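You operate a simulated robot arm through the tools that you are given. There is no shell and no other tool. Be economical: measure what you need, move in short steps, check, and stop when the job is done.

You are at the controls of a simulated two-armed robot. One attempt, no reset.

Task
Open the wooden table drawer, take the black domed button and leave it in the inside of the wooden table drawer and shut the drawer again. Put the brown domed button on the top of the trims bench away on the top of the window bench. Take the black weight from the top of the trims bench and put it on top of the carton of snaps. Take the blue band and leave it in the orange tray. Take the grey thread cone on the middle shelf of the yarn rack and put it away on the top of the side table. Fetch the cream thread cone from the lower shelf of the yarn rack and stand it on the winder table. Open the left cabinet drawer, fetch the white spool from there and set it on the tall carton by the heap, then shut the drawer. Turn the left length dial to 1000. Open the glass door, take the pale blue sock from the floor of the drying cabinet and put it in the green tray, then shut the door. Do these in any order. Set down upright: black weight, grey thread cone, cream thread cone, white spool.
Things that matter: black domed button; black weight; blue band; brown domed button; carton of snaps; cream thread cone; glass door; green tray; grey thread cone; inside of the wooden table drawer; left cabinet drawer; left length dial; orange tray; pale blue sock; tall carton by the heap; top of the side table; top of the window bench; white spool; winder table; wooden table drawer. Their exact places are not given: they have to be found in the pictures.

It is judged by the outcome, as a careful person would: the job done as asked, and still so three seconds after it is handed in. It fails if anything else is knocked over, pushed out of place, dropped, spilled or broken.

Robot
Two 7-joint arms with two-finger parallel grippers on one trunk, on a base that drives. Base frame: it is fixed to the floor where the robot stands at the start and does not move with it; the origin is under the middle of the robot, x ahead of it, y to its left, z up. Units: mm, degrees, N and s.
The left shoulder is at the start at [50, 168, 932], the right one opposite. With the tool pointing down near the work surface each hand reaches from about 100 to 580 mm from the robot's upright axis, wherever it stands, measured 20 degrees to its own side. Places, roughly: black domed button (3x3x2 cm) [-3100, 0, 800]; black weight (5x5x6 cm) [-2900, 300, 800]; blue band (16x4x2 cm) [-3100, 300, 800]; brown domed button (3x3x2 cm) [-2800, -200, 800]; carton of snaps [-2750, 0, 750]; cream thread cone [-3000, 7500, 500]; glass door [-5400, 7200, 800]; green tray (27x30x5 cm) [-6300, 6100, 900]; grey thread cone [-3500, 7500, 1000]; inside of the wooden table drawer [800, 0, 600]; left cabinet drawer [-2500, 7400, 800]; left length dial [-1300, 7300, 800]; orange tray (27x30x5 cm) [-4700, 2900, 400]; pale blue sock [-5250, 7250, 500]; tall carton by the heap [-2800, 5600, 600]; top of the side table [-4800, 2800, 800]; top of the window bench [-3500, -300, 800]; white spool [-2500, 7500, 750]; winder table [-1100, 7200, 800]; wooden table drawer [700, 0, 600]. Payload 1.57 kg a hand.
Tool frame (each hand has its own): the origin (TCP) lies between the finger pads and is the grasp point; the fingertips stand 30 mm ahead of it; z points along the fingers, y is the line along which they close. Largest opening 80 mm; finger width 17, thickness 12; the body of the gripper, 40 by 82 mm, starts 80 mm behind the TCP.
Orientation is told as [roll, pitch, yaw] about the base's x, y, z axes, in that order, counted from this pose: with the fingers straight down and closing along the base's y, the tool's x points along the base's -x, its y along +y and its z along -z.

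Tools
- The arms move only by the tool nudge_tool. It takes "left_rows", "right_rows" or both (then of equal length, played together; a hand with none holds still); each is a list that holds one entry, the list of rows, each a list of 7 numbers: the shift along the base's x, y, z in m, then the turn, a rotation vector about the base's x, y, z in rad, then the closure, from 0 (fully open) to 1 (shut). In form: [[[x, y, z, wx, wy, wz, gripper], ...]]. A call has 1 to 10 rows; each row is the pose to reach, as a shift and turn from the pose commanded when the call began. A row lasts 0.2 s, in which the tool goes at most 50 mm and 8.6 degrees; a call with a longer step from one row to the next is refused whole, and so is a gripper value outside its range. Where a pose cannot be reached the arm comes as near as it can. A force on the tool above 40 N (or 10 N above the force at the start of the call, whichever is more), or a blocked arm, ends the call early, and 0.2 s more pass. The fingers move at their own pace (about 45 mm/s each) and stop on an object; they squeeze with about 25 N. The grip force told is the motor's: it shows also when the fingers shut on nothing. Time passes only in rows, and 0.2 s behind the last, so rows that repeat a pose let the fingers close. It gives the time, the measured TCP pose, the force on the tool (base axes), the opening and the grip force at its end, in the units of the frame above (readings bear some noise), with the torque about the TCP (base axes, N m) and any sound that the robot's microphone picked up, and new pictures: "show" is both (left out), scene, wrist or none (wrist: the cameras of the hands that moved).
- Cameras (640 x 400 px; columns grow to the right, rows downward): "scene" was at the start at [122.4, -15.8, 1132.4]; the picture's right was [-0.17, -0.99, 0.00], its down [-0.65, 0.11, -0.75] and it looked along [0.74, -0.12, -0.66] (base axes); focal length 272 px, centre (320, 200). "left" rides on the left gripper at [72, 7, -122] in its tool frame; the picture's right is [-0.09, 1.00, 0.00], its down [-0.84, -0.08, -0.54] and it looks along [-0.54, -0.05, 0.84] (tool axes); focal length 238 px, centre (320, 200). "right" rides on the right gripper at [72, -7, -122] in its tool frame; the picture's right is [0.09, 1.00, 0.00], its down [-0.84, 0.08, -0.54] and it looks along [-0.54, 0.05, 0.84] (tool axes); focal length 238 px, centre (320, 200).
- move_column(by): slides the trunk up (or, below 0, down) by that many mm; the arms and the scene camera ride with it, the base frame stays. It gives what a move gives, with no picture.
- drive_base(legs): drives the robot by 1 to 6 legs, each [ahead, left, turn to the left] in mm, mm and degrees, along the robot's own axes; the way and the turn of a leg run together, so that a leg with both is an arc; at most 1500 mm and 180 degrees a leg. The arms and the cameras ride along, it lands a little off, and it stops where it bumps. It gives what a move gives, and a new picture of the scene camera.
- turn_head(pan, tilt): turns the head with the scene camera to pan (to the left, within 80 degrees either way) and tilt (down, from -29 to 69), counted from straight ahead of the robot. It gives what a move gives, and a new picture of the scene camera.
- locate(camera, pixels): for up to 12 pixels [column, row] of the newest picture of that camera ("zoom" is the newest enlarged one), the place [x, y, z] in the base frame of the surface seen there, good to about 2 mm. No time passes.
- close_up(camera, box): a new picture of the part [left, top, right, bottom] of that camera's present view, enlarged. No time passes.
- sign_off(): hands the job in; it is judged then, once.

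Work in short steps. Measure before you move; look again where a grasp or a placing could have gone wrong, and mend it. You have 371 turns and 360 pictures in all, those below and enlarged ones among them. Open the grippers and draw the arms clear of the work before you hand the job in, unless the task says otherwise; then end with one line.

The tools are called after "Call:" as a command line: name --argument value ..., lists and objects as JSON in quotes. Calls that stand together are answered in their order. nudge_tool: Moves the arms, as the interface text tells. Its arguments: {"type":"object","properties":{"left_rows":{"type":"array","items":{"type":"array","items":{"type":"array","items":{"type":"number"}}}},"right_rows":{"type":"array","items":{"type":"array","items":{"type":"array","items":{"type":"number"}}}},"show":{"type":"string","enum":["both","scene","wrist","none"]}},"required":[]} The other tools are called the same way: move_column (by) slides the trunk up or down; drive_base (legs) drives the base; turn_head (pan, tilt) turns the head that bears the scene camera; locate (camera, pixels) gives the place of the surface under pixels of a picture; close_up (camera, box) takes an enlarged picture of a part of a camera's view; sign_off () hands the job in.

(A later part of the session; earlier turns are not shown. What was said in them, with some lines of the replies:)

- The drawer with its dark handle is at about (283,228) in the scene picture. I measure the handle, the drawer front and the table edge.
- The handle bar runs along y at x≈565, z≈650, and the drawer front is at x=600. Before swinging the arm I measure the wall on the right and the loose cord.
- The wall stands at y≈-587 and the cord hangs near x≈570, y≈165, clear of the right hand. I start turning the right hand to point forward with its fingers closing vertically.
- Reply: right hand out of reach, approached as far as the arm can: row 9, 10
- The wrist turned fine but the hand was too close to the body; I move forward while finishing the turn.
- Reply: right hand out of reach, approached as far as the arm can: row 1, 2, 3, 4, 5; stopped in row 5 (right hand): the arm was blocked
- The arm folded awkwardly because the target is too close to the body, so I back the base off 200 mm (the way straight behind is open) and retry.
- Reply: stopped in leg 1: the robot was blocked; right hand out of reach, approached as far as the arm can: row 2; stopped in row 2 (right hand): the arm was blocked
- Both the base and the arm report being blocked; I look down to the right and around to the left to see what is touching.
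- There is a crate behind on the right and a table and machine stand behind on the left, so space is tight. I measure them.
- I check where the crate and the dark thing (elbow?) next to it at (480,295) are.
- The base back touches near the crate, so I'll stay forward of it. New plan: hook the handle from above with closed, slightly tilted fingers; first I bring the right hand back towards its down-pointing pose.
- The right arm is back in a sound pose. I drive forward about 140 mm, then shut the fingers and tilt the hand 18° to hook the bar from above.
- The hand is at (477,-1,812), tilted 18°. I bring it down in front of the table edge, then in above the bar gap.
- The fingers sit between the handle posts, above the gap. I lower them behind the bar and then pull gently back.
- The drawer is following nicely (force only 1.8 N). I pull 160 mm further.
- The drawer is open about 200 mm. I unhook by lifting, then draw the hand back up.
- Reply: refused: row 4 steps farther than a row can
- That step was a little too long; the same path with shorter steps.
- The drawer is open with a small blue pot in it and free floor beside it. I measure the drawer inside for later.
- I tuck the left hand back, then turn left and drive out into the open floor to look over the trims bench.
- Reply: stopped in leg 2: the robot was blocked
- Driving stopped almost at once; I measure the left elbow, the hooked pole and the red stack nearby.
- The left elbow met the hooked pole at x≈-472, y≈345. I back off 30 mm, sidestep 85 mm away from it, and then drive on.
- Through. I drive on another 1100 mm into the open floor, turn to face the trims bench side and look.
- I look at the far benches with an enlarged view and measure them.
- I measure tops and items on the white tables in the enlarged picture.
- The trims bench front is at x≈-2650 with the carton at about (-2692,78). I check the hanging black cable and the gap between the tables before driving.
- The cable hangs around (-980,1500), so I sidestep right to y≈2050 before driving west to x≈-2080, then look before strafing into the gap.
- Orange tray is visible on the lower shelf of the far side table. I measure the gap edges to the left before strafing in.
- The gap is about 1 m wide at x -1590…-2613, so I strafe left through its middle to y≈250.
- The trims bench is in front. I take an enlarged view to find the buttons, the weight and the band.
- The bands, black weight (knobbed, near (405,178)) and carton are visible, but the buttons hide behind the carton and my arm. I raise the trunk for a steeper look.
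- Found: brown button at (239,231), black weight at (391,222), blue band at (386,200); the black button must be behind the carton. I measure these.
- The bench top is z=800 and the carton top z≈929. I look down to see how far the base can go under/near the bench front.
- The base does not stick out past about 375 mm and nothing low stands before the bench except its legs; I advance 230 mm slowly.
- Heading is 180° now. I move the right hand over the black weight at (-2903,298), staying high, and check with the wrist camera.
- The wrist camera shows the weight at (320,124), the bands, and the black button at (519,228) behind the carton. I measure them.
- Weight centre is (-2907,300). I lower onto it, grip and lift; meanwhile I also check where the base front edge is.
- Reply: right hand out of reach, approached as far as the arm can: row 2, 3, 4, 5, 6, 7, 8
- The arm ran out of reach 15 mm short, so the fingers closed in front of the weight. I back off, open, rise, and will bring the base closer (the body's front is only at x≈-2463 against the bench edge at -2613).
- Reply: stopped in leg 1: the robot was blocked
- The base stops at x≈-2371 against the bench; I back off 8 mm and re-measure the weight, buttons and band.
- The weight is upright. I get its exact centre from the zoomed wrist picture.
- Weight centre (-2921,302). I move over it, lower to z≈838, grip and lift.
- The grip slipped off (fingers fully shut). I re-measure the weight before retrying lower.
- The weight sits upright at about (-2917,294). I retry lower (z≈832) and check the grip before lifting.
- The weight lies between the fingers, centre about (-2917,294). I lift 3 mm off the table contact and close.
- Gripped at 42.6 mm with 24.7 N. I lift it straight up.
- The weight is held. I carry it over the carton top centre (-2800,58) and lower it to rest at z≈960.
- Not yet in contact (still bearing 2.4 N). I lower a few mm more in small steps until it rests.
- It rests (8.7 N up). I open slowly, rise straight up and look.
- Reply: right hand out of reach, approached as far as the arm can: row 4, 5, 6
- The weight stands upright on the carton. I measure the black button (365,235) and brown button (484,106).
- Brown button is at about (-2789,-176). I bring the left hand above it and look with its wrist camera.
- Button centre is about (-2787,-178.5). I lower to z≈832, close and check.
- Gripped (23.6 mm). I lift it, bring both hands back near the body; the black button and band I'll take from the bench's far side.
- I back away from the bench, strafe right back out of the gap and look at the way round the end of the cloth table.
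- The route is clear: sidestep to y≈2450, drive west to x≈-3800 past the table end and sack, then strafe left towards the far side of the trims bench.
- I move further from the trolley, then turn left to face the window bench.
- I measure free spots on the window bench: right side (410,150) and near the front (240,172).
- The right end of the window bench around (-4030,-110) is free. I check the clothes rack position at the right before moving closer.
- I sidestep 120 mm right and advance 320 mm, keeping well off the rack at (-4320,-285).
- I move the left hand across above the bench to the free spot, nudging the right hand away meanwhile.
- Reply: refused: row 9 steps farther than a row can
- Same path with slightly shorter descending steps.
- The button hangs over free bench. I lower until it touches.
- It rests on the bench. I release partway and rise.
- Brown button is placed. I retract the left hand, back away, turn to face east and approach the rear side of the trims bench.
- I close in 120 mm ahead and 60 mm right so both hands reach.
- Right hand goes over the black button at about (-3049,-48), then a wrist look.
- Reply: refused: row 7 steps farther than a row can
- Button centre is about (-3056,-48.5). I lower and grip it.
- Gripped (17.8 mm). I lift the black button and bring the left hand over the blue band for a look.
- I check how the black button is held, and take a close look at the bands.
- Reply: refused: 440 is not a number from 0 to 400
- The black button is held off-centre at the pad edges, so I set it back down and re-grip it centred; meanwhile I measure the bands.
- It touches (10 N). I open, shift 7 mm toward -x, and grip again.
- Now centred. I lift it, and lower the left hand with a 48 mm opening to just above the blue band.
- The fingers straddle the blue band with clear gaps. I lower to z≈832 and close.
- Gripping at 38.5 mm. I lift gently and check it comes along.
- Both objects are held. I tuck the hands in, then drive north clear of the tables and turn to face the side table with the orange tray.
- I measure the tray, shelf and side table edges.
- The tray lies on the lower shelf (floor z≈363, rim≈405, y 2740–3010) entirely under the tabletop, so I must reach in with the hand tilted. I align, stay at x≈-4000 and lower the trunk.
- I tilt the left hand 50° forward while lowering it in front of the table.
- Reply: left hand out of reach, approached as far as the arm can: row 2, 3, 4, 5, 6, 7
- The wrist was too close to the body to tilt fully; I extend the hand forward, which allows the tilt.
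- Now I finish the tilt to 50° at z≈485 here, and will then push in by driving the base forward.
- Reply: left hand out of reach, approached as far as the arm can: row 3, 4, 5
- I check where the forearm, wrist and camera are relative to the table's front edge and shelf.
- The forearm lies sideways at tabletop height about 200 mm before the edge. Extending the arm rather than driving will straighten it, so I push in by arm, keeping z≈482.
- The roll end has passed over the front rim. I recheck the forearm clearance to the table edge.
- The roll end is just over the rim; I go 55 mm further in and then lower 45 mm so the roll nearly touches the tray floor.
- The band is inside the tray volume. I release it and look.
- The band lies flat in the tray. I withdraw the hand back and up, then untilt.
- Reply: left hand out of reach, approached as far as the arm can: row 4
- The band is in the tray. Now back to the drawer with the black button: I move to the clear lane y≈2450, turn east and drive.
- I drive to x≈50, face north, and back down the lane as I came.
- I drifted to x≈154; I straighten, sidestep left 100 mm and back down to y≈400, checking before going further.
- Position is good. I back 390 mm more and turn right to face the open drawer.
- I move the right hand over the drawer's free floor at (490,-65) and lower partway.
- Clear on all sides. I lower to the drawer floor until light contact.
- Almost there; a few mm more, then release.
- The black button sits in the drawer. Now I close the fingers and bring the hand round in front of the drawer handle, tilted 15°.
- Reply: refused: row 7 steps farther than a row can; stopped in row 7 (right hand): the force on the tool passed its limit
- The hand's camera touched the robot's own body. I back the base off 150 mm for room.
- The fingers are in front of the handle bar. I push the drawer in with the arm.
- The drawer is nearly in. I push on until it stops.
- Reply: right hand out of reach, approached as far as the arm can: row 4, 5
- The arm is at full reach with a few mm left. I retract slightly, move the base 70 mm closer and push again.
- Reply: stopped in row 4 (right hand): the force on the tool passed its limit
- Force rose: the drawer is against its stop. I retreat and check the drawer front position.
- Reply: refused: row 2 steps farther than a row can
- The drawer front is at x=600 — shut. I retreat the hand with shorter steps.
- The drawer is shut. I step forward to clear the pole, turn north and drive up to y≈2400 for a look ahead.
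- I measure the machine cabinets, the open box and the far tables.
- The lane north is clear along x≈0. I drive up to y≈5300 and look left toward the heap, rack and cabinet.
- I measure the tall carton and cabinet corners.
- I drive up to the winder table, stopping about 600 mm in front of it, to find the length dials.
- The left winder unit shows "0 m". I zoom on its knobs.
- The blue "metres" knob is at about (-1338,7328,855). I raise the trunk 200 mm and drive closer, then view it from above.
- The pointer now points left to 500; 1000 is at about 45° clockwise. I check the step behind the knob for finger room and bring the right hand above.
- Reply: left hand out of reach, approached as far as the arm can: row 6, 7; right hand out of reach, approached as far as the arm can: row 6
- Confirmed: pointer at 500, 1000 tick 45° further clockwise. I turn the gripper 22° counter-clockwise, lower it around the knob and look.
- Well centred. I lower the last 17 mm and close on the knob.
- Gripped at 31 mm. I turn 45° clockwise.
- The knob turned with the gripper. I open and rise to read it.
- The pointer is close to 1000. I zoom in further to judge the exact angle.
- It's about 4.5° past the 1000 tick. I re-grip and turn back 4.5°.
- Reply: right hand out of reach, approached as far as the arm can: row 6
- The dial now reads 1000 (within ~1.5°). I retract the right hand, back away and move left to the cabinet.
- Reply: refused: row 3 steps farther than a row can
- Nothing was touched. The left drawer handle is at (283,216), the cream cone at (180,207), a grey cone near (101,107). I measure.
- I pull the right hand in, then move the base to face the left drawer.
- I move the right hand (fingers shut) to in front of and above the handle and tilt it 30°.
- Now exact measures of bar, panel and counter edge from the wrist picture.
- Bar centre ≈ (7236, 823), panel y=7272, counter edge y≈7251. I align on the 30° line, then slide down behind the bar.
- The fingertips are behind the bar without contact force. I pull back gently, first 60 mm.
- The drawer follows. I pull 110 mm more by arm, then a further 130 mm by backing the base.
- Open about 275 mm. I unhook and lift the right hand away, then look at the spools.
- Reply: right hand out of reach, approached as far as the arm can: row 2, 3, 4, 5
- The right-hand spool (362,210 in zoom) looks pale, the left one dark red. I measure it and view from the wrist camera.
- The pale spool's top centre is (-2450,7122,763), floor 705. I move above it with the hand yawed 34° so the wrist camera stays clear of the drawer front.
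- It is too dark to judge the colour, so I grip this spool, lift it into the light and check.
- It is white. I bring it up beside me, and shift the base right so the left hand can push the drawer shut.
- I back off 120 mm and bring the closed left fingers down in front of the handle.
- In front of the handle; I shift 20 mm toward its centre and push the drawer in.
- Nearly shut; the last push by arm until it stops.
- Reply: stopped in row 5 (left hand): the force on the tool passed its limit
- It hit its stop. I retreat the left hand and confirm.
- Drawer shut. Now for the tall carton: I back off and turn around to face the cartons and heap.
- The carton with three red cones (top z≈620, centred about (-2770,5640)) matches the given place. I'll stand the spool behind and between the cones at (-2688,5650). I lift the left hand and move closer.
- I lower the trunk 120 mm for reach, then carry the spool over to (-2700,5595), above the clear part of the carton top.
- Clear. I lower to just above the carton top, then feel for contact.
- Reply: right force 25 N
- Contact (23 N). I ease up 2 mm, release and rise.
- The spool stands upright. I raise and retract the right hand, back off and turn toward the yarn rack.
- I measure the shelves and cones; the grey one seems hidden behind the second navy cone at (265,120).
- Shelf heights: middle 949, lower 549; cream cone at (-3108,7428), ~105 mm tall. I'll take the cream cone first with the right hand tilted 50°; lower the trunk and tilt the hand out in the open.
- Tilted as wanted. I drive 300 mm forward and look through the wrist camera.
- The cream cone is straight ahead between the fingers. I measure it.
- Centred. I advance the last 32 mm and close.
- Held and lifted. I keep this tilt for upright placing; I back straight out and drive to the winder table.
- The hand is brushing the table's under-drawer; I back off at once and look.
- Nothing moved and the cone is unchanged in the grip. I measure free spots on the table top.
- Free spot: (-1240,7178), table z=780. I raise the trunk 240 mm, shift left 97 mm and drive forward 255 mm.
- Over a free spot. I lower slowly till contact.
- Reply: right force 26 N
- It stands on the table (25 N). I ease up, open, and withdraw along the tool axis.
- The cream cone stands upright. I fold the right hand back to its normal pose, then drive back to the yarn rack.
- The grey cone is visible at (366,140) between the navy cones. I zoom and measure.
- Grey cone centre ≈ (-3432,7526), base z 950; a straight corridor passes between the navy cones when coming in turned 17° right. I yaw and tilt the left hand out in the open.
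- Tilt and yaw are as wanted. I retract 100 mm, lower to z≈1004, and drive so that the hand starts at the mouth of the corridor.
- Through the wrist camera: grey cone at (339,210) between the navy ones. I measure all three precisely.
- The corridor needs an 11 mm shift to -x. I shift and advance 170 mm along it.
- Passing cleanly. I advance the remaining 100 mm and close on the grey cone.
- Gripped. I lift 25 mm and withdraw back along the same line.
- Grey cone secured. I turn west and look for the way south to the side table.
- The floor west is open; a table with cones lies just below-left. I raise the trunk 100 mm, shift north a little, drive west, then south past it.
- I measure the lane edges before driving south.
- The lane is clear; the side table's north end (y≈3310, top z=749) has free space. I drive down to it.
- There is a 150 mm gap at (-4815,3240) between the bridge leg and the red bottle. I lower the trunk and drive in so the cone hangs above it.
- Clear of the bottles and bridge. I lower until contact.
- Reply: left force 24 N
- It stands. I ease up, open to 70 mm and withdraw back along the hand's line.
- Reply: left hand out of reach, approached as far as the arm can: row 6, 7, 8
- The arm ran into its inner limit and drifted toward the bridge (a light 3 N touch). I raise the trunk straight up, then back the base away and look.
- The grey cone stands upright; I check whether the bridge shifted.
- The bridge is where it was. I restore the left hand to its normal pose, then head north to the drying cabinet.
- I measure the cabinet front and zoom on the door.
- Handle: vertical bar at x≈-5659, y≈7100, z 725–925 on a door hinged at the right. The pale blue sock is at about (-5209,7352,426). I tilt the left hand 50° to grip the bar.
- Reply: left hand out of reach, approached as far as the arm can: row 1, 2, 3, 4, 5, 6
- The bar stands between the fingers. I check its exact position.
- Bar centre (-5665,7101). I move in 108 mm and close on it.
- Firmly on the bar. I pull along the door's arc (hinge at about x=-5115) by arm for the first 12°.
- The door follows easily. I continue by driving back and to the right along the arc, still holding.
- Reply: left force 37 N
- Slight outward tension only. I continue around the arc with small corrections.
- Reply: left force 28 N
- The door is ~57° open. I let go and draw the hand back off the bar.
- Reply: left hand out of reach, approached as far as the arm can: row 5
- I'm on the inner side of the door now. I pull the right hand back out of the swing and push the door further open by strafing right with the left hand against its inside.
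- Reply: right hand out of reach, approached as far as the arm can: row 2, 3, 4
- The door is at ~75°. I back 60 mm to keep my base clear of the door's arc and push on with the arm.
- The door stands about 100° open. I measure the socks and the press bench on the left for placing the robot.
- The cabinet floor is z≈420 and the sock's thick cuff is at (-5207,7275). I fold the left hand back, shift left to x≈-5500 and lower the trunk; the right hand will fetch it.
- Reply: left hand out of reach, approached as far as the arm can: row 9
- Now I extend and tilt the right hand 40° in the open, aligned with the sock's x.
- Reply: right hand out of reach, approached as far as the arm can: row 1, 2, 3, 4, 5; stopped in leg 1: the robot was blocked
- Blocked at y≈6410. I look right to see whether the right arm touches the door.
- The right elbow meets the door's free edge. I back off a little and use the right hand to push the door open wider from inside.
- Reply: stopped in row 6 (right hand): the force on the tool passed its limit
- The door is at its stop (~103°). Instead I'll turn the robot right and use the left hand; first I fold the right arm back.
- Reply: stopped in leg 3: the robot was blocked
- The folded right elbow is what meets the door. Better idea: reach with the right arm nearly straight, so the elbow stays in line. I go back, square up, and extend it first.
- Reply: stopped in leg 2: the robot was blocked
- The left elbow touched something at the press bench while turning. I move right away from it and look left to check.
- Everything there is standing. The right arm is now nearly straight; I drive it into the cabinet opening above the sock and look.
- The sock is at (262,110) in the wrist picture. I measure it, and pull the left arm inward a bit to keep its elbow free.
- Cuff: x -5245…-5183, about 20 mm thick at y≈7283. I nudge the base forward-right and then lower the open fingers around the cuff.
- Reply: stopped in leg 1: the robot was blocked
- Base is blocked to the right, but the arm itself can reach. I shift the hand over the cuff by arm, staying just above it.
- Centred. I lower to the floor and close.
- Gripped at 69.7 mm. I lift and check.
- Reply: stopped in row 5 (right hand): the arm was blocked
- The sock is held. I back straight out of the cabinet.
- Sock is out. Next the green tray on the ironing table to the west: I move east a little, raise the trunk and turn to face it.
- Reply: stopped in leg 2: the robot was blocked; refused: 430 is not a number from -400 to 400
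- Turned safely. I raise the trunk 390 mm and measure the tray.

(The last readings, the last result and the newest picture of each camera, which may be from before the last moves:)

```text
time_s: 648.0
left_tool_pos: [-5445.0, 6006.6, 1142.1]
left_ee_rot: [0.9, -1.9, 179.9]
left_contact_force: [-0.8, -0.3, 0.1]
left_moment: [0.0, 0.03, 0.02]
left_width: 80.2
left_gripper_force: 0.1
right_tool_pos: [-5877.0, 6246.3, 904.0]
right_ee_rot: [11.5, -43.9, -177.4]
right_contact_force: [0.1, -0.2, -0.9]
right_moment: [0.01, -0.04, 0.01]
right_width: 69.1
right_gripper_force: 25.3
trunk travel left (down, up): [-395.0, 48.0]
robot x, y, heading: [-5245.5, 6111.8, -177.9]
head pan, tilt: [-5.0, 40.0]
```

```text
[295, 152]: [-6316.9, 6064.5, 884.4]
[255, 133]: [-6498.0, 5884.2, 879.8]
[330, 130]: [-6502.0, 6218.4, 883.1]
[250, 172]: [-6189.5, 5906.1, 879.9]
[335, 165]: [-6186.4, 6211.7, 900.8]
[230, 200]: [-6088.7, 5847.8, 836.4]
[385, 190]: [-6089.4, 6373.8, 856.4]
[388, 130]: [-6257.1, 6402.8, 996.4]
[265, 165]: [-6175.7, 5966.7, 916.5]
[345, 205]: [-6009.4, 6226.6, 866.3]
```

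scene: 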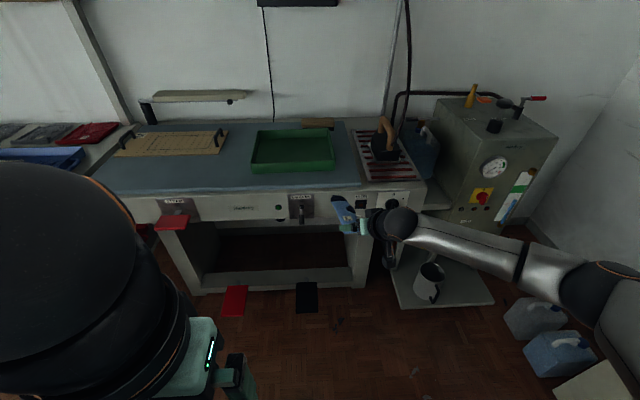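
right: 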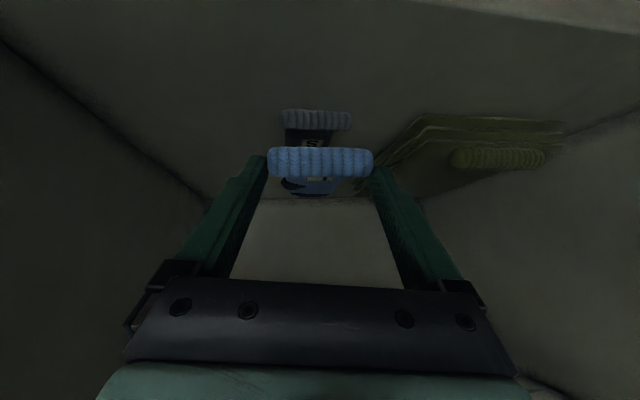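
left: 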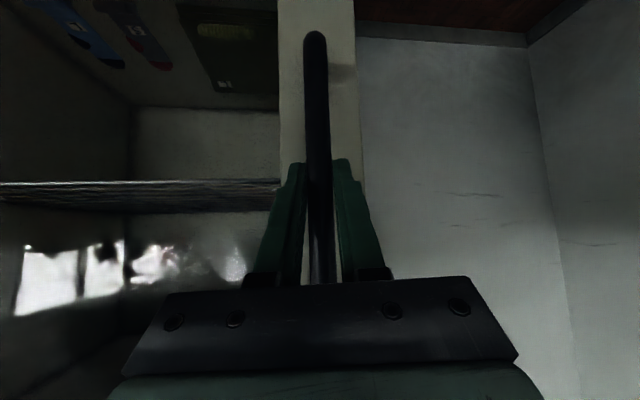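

Tray: floor z≈884, x -6185…-6490, y 5900…6215. I raise the hand to z≈985, strafe left 190 mm, then drive forward over the tray.

Call:
nudge_tool --right_rows '[[[0, 0, 0.03, 0, 0, 0, 1], [0, 0, 0.06, 0, 0, 0, 1], [0, 0, 0.085, 0, 0, 0, 1]]]' --show "none"

Call:
drive_base --legs '[[0, 190, -2], [365, 0, 0]]'

Call:
nudge_tool --right_rows '[[[0, 0, -0.005, 0, 0, 0, 1]]]' --show "wrist"

```text
time_s: 648.8
left_tool_pos: [-5443.7, 6008.2, 1141.0]
left_ee_rot: [1.0, -2.0, 179.9]
left_contact_force: [-0.3, -0.3, 0.2]
left_moment: [0.01, 0.01, 0.03]
left_width: 79.9
left_gripper_force: 0.0
right_tool_pos: [-5876.1, 6245.0, 988.8]
right_ee_rot: [11.4, -43.9, -177.4]
right_contact_force: [0.1, -0.2, -0.9]
right_moment: [0.02, 0.02, -0.03]
right_width: 68.9
right_gripper_force: 25.3
trunk travel left (down, up): [-395.0, 48.0]
robot x, y, heading: [-5246.6, 6113.0, -177.6]
head pan, tilt: [-5.0, 40.0]
```

```text
time_s: 652.2
left_tool_pos: [-5805.4, 5823.6, 1141.8]
left_ee_rot: [0.9, -2.0, 178.5]
left_contact_force: [0.8, 0.1, 1.2]
left_moment: [-0.01, 0.0, 0.01]
left_width: 79.9
left_gripper_force: 0.1
right_tool_pos: [-6231.6, 6071.7, 988.7]
right_ee_rot: [11.3, -43.9, -178.7]
right_contact_force: [0.1, 0.9, 0.3]
right_moment: [0.04, -0.02, -0.01]
right_width: 68.9
right_gripper_force: 24.8
trunk travel left (down, up): [-395.0, 48.0]
robot x, y, heading: [-5604.0, 5926.0, -179.1]
head pan, tilt: [-5.0, 40.0]
```

scene: 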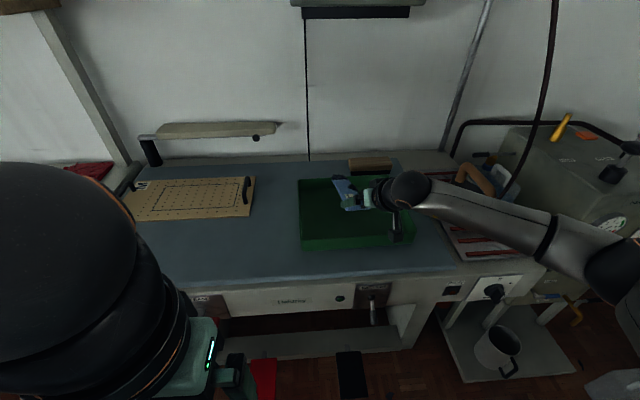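

```text
time_s: 652.6
left_tool_pos: [-5804.7, 5823.4, 1141.0]
left_ee_rot: [0.9, -2.0, 178.4]
left_contact_force: [-0.6, 0.6, 0.8]
left_moment: [-0.05, 0.01, -0.01]
left_width: 79.8
left_gripper_force: 0.0
right_tool_pos: [-6231.3, 6072.4, 983.8]
right_ee_rot: [11.4, -43.9, -178.8]
right_contact_force: [-0.5, -0.1, -0.8]
right_moment: [0.0, 0.02, 0.01]
right_width: 68.8
right_gripper_force: 25.2
trunk travel left (down, up): [-395.0, 48.0]
robot x, y, heading: [-5602.2, 5923.7, -179.4]
head pan, tilt: [-5.0, 40.0]
```

right: 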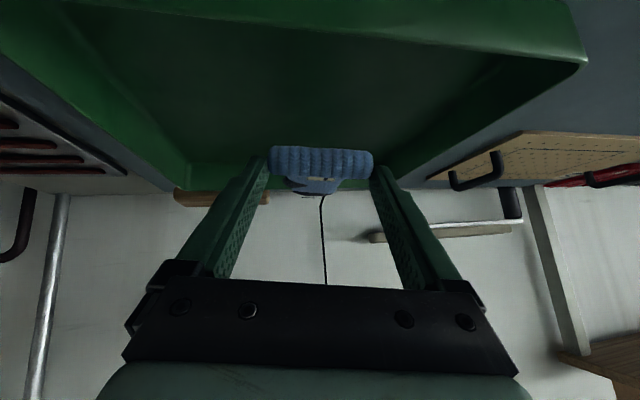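

The sock is over the tray. I go 30 mm further in and lower.

Call:
nudge_tool --right_rows '[[[-0.015, 0, -0.01, 0, 0, 0, 1], [-0.03, 0, -0.025, 0, 0, 0, 1], [-0.03, 0, -0.045, 0, 0, 0, 1], [-0.03, 0, -0.058, 0, 0, 0, 1], [-0.03, 0, -0.064, 0, 0, 0, 1]]]' --show "none"

Call:
nudge_tool --right_rows '[[[0, 0, 0.002, 0, 0, 0, 0.6], [0, 0, 0.002, 0, 0, 0, 0.2], [0, 0, 0.002, 0, 0, 0, 0], [0, 0, 0.03, 0, 0, 0, 0], [0, 0, 0.07, 0, 0, 0, 0], [0.02, 0, 0.1, 0, 0, 0, 0]]]' --show "wrist"

```text
time_s: 653.8
left_tool_pos: [-5804.6, 5824.2, 1141.5]
left_ee_rot: [0.8, -2.1, 178.5]
left_contact_force: [0.0, 0.0, 0.4]
left_moment: [-0.03, 0.04, -0.02]
left_width: 80.2
left_gripper_force: 0.0
right_tool_pos: [-6263.2, 6070.5, 919.2]
right_ee_rot: [11.5, -44.2, -178.9]
right_contact_force: [0.2, -2.0, 8.2]
right_moment: [0.1, 0.27, 0.09]
right_width: 69.1
right_gripper_force: 24.7
trunk travel left (down, up): [-395.0, 48.0]
robot x, y, heading: [-5601.4, 5924.5, -179.3]
head pan, tilt: [-5.0, 40.0]
```

```text
time_s: 655.2
left_tool_pos: [-5804.4, 5823.9, 1140.9]
left_ee_rot: [0.8, -2.0, 178.5]
left_contact_force: [-0.8, -0.7, 0.3]
left_moment: [-0.01, 0.01, -0.04]
left_width: 80.1
left_gripper_force: 0.1
right_tool_pos: [-6242.7, 6072.4, 1019.2]
right_ee_rot: [11.4, -44.0, -178.7]
right_contact_force: [0.1, 0.3, 0.5]
right_moment: [0.0, 0.0, 0.0]
right_width: 79.9
right_gripper_force: 0.1
trunk travel left (down, up): [-395.0, 48.0]
robot x, y, heading: [-5603.7, 5924.5, -179.1]
head pan, tilt: [-5.0, 40.0]
```

right: 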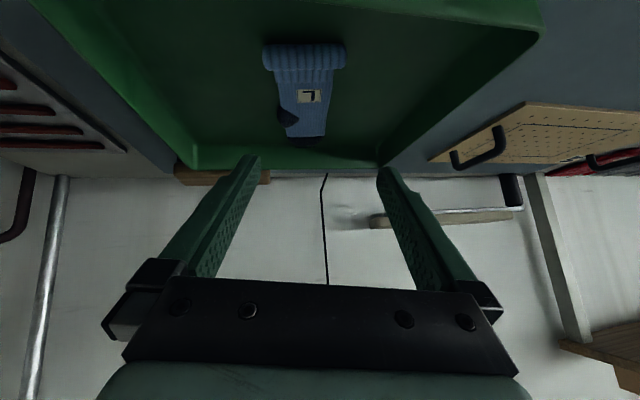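

The sock lies in the green tray. I back away, fold the right hand in, and set the left hand forward with closed fingers for pushing the door shut.

Call:
drive_base --legs '[[-500, 0, 0]]'

Call:
nudge_tool --right_rows '[[[0.03, 0, 0.01, 0, -0.08, 0, 0], [0.06, 0.005, 0.02, 0, -0.16, 0, 0], [0.09, 0.01, 0.03, 0, -0.24, 0, 0], [0.12, 0.015, 0.04, 0, -0.32, 0, 0], [0.15, 0.02, 0.05, 0, -0.4, 0, 0], [0.18, 0.025, 0.06, 0, -0.48, 0, 0], [0.21, 0.03, 0.06, 0, -0.56, 0, 0], [0.24, 0.035, 0.06, 0, -0.64, 0, 0], [0.27, 0.04, 0.06, 0, -0.72, 0, 0], [0.3, 0.04, 0.06, 0, -0.77, 0, 0]]]' --left_rows '[[[-0.02, -0.01, 0, 0, 0, 0, 1], [-0.04, -0.02, 0, 0, 0, 0, 1], [-0.06, -0.03, 0, 0, 0, 0, 1], [-0.08, -0.04, 0, 0, 0, 0, 1], [-0.1, -0.05, 0, 0, 0, 0, 1], [-0.12, -0.06, 0, 0, 0, 0, 1], [-0.14, -0.07, 0, 0, 0, 0, 1], [-0.16, -0.08, 0, 0, 0, 0, 1], [-0.17, -0.09, 0, 0, 0, 0, 1], [-0.18, -0.1, 0, 0, 0, 0, 1]]]' --show "none"

Call:
move_column --by -140

```text
time_s: 658.1
left_tool_pos: [-5307.8, 5832.2, 1141.3]
left_ee_rot: [0.9, -2.2, 179.5]
left_contact_force: [-0.4, 0.3, 0.3]
left_moment: [-0.01, -0.02, -0.01]
left_width: 80.0
left_gripper_force: 0.1
right_tool_pos: [-5751.8, 6074.2, 1019.4]
right_ee_rot: [11.4, -43.9, -177.8]
right_contact_force: [-0.1, 0.2, 0.7]
right_moment: [0.01, 0.01, -0.03]
right_width: 79.9
right_gripper_force: 0.0
trunk travel left (down, up): [-395.0, 48.0]
robot x, y, heading: [-5104.4, 5938.3, -178.2]
head pan, tilt: [-5.0, 40.0]
```

scene: 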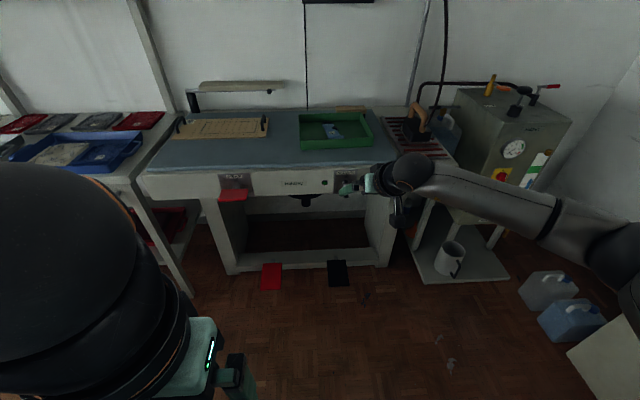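

```text
time_s: 660.3
left_tool_pos: [-5488.6, 5732.5, 1140.6]
left_ee_rot: [0.9, -2.0, 179.4]
left_contact_force: [0.2, 0.3, -1.3]
left_moment: [-0.01, 0.02, -0.02]
left_width: 0.0
left_gripper_force: 21.3
right_tool_pos: [-5453.2, 6113.4, 1079.0]
right_ee_rot: [12.9, 0.2, -178.5]
right_contact_force: [0.4, 0.4, -0.5]
right_moment: [0.0, -0.02, 0.01]
right_width: 80.0
right_gripper_force: 0.1
trunk travel left (down, up): [-395.0, 48.0]
robot x, y, heading: [-5107.9, 5934.9, -178.4]
head pan, tilt: [-5.0, 40.0]
```

```text
time_s: 662.0
left_tool_pos: [-5487.4, 5731.6, 1000.0]
left_ee_rot: [0.9, -2.0, 179.3]
left_contact_force: [0.8, 0.0, 0.9]
left_moment: [0.0, 0.04, -0.03]
left_width: 0.0
left_gripper_force: 21.7
right_tool_pos: [-5452.8, 6113.2, 939.9]
right_ee_rot: [12.9, 0.1, -178.4]
right_contact_force: [0.2, -0.5, 0.6]
right_moment: [0.02, 0.01, 0.01]
right_width: 80.1
right_gripper_force: 0.0
trunk travel left (down, up): [-255.0, 188.0]
robot x, y, heading: [-5106.6, 5935.8, -178.6]
head pan, tilt: [-5.0, 40.0]
```

Both hands are ready. I turn north, move to the east side of the open door and check.

Call:
drive_base --legs '[[0, 0, -91.4], [0, -370, 0], [270, 0, 0]]'

Call:
turn_head --pan 15 --tilt 40

```text
time_s: 669.9
left_tool_pos: [-4886.2, 6577.1, 1000.3]
left_ee_rot: [0.9, -1.9, 84.4]
left_contact_force: [0.4, 0.2, -0.8]
left_moment: [0.0, 0.01, 0.05]
left_width: 0.0
left_gripper_force: 21.2
right_tool_pos: [-4509.3, 6509.7, 939.1]
right_ee_rot: [12.9, 0.2, 86.6]
right_contact_force: [0.0, 0.6, 1.1]
right_moment: [0.02, 0.01, 0.03]
right_width: 79.8
right_gripper_force: 0.0
trunk travel left (down, up): [-255.0, 188.0]
robot x, y, heading: [-4715.7, 6180.3, 86.6]
head pan, tilt: [-5.0, 40.0]
```

scene: 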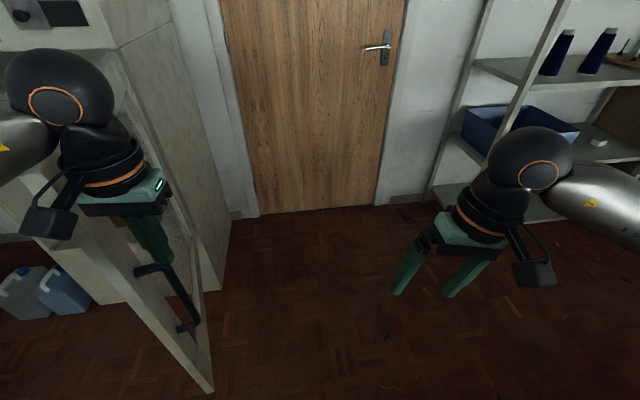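

```text
time_s: 670.7
left_tool_pos: [-4886.2, 6577.3, 1001.4]
left_ee_rot: [0.8, -1.9, 84.4]
left_contact_force: [0.0, -0.4, -0.4]
left_moment: [-0.02, 0.03, 0.02]
left_width: 0.0
left_gripper_force: 21.7
right_tool_pos: [-4509.4, 6510.1, 939.4]
right_ee_rot: [12.8, 0.2, 86.7]
right_contact_force: [-0.1, 0.1, -0.5]
right_moment: [0.02, -0.01, 0.0]
right_width: 80.1
right_gripper_force: 0.0
trunk travel left (down, up): [-255.0, 188.0]
robot x, y, heading: [-4717.3, 6180.3, 86.9]
head pan, tilt: [15.0, 40.0]
```

scene: 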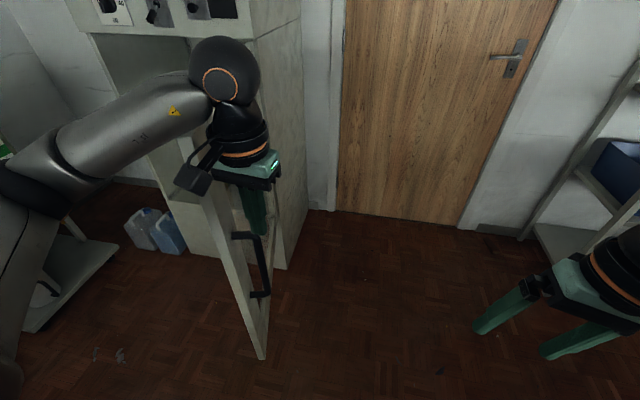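

The left hand is on the door's outer side. I raise 60 mm so camera and forearm pass over the door top, then sweep the door round by driving along its arc.

Call:
move_column --by 60

Call:
drive_base --legs '[[0, 0, 3.2], [45, 0, 0], [0, 290, 0], [65, 175, 0]]'

```text
time_s: 671.7
left_tool_pos: [-4885.3, 6578.7, 1061.2]
left_ee_rot: [1.0, -2.0, 84.5]
left_contact_force: [-0.6, 0.5, -0.7]
left_moment: [0.01, -0.03, 0.0]
left_width: 0.0
left_gripper_force: 20.8
right_tool_pos: [-4508.7, 6509.5, 998.7]
right_ee_rot: [12.8, 0.3, 86.7]
right_contact_force: [-0.3, 0.4, 0.0]
right_moment: [0.01, 0.01, -0.01]
right_width: 79.9
right_gripper_force: 0.0
trunk travel left (down, up): [-315.0, 128.0]
robot x, y, heading: [-4714.2, 6184.9, 86.5]
head pan, tilt: [15.0, 40.0]
```

```text
time_s: 675.7
left_tool_pos: [-5375.8, 6672.9, 1061.3]
left_ee_rot: [1.0, -2.0, 88.2]
left_contact_force: [-0.9, 0.3, 0.0]
left_moment: [0.01, -0.01, -0.02]
left_width: 0.0
left_gripper_force: 20.9
right_tool_pos: [-4994.4, 6630.7, 998.9]
right_ee_rot: [12.8, 0.1, 90.5]
right_contact_force: [0.4, -0.3, -0.4]
right_moment: [-0.02, -0.02, -0.03]
right_width: 79.9
right_gripper_force: 0.1
trunk travel left (down, up): [-315.0, 128.0]
robot x, y, heading: [-5179.7, 6286.3, 90.4]
head pan, tilt: [15.0, 40.0]
```

scene: 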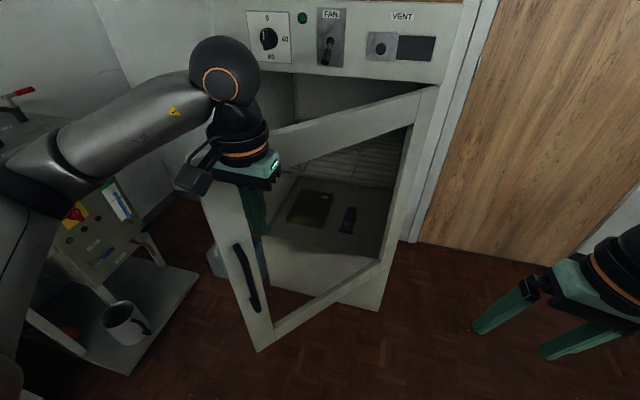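

The door follows well (~55°). I continue to about 15°.

Call:
drive_base --legs '[[111, 148, 0], [162, 99, 0], [60, 15, 0]]'

```text
time_s: 679.0
left_tool_pos: [-5643.8, 7002.4, 1060.9]
left_ee_rot: [0.9, -1.9, 88.2]
left_contact_force: [-0.2, 0.2, 0.0]
left_moment: [-0.02, -0.01, 0.03]
left_width: 0.1
left_gripper_force: 21.6
right_tool_pos: [-5261.5, 6960.3, 999.0]
right_ee_rot: [12.9, 0.2, 90.4]
right_contact_force: [-0.9, 0.3, 0.4]
right_moment: [0.02, -0.01, 0.04]
right_width: 79.9
right_gripper_force: 0.1
trunk travel left (down, up): [-315.0, 128.0]
robot x, y, heading: [-5447.8, 6620.1, 90.4]
head pan, tilt: [15.0, 40.0]
```

scene: 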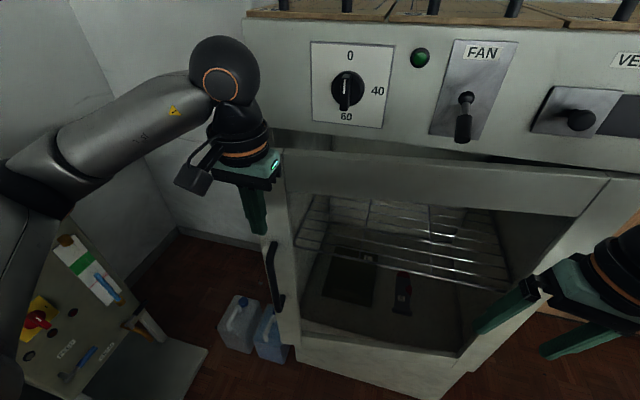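

Almost closed. To finish flush I back off, tilt the left fingers forward and push with the tips.

Call:
drive_base --legs '[[-130, 0, 0]]'

Call:
nudge_tool --left_rows '[[[0, 0.015, -0.015, 0.115, 0, 0, 1], [0, 0.03, -0.03, 0.23, 0, 0, 1], [0, 0.045, -0.045, 0.345, 0, 0, 1], [0, 0.06, -0.06, 0.46, 0, 0, 1], [0, 0.075, -0.075, 0.575, 0, 0, 1], [0, 0.09, -0.085, 0.69, 0, 0, 1], [0, 0.1, -0.09, 0.8, 0, 0, 1]]]' --show "none"

Call:
nudge_tool --left_rows '[[[0, 0.03, 0, 0, 0, 0, 1], [0, 0.06, 0, 0, 0, 0, 1], [0, 0.085, 0, 0, 0, 0, 1], [0, 0.11, 0, 0, 0, 0, 1], [0, 0.13, 0, 0, 0, 0, 1], [0, 0.145, 0, 0, 0, 0, 1], [0, 0.16, 0, 0, 0, 0, 1], [0, 0.175, 0, 0, 0, 0, 1]]]' --show "scene"

```text
time_s: 680.3
left_tool_pos: [-5641.6, 6872.1, 1060.7]
left_ee_rot: [0.9, -1.9, 88.3]
left_contact_force: [-0.3, 0.3, 0.2]
left_moment: [0.01, -0.02, 0.01]
left_width: 0.2
left_gripper_force: 21.4
right_tool_pos: [-5261.2, 6831.0, 1000.0]
right_ee_rot: [12.9, 0.1, 90.6]
right_contact_force: [1.5, 0.0, -0.2]
right_moment: [0.02, 0.04, 0.0]
right_width: 79.9
right_gripper_force: 0.0
trunk travel left (down, up): [-315.0, 128.0]
robot x, y, heading: [-5445.3, 6490.2, 90.6]
head pan, tilt: [15.0, 40.0]
```

scene: 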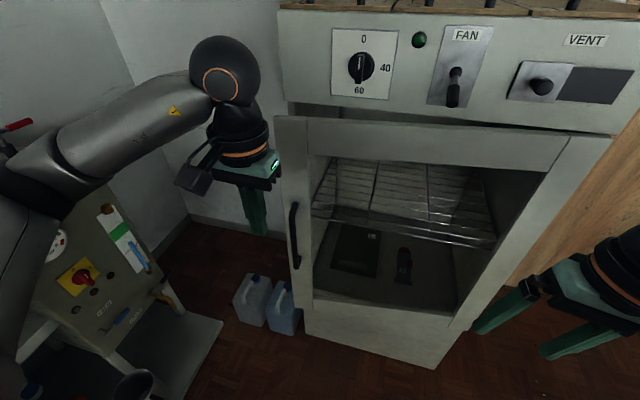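

```text
time_s: 681.9
left_tool_pos: [-5642.6, 6973.5, 974.6]
left_ee_rot: [2.8, -47.9, 87.4]
left_contact_force: [0.1, 0.3, -0.2]
left_moment: [0.02, -0.02, -0.03]
left_width: 0.0
left_gripper_force: 20.8
right_tool_pos: [-5259.8, 6832.5, 999.6]
right_ee_rot: [12.9, 0.3, 90.5]
right_contact_force: [-0.2, 0.6, -0.5]
right_moment: [0.01, -0.02, -0.02]
right_width: 79.8
right_gripper_force: 0.2
trunk travel left (down, up): [-315.0, 128.0]
robot x, y, heading: [-5446.2, 6490.3, 90.7]
head pan, tilt: [15.0, 40.0]
```

```text
time_s: 683.4
left_tool_pos: [-5640.3, 7118.0, 972.9]
left_ee_rot: [2.6, -47.1, 87.6]
left_contact_force: [-2.6, -27.0, 12.5]
left_moment: [-0.07, 0.16, 0.11]
left_width: 0.2
left_gripper_force: 20.9
right_tool_pos: [-5260.7, 6829.5, 1000.8]
right_ee_rot: [12.8, 0.0, 90.6]
right_contact_force: [-0.4, 0.4, -0.1]
right_moment: [0.0, -0.04, 0.0]
right_width: 79.9
right_gripper_force: 0.1
trunk travel left (down, up): [-315.0, 128.0]
robot x, y, heading: [-5450.2, 6490.5, 90.8]
head pan, tilt: [15.0, 40.0]
stopped in row 7 (left hand): the force on the tool passed its limit (the readings are from after the stop); the commanded pose is now the measured one
```

scene: 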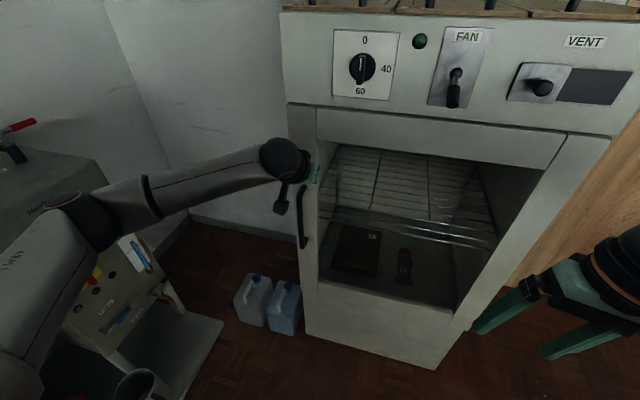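

The door hit its stop. I verify the door plane, then retract the hand.

Call:
locate --camera "scene" --pixels '[[303, 125], [310, 280], [440, 130], [560, 150], [300, 210]]'

Call:
nudge_tool --left_rows '[[[0, -0.04, 0, 0, 0, 0, 1], [0, -0.08, 0.01, -0.05, 0, 0, 0.5], [0, -0.12, 0.03, -0.18, 0, 0, 0], [0, -0.15, 0.05, -0.3, 0, 0, 0], [0, -0.18, 0.07, -0.42, 0, 0, 0], [0, -0.21, 0.09, -0.54, 0, 0, 0], [0, -0.23, 0.1, -0.66, 0, 0, 0], [0, -0.25, 0.1, -0.78, 0, 0, 0]]]' --show "none"

Call:
drive_base --legs '[[-350, 0, 0]]'

```text
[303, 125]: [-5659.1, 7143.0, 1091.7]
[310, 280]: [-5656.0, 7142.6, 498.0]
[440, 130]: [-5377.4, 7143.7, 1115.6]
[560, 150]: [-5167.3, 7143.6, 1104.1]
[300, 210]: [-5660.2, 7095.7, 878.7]
```

```text
time_s: 685.2
left_tool_pos: [-5643.5, 6871.7, 1067.6]
left_ee_rot: [0.9, -2.2, 88.4]
left_contact_force: [0.2, -0.8, -0.3]
left_moment: [-0.02, -0.03, 0.0]
left_width: 80.0
left_gripper_force: 0.0
right_tool_pos: [-5260.4, 6832.0, 998.7]
right_ee_rot: [13.0, 0.2, 90.5]
right_contact_force: [-0.1, -0.2, -1.1]
right_moment: [0.01, -0.01, 0.01]
right_width: 79.8
right_gripper_force: 0.0
trunk travel left (down, up): [-315.0, 128.0]
robot x, y, heading: [-5446.4, 6489.1, 90.7]
head pan, tilt: [15.0, 40.0]
```

```text
time_s: 687.5
left_tool_pos: [-5640.5, 6524.8, 1066.9]
left_ee_rot: [0.9, -2.4, 88.5]
left_contact_force: [-0.7, 0.0, 0.1]
left_moment: [0.04, -0.02, 0.05]
left_width: 80.1
left_gripper_force: 0.1
right_tool_pos: [-5258.0, 6485.9, 999.4]
right_ee_rot: [12.9, 0.2, 90.7]
right_contact_force: [0.8, 0.2, 0.4]
right_moment: [0.03, 0.03, 0.02]
right_width: 80.2
right_gripper_force: 0.0
trunk travel left (down, up): [-315.0, 128.0]
robot x, y, heading: [-5438.4, 6141.9, 90.9]
head pan, tilt: [15.0, 40.0]
```

scene: 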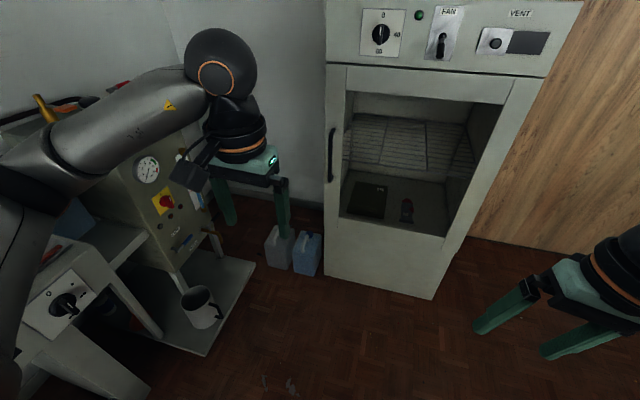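

The glass door is flush and shut, both hands are empty, open and clear, and every item in the list has been placed and checked. I hand the job in.

Call:
sign_off

```text
The job is handed in.
```

All nine jobs are done and handed in; after each one I checked by picture, measurement or contact force that things were placed, set or shut as asked. A few fixtures took light touches along the way (the spool-stand pole, the press bench, a table drawer and the side-table bridge). I rechecked all of these except the pole, and nothing had moved. The judge's verdict is not back.
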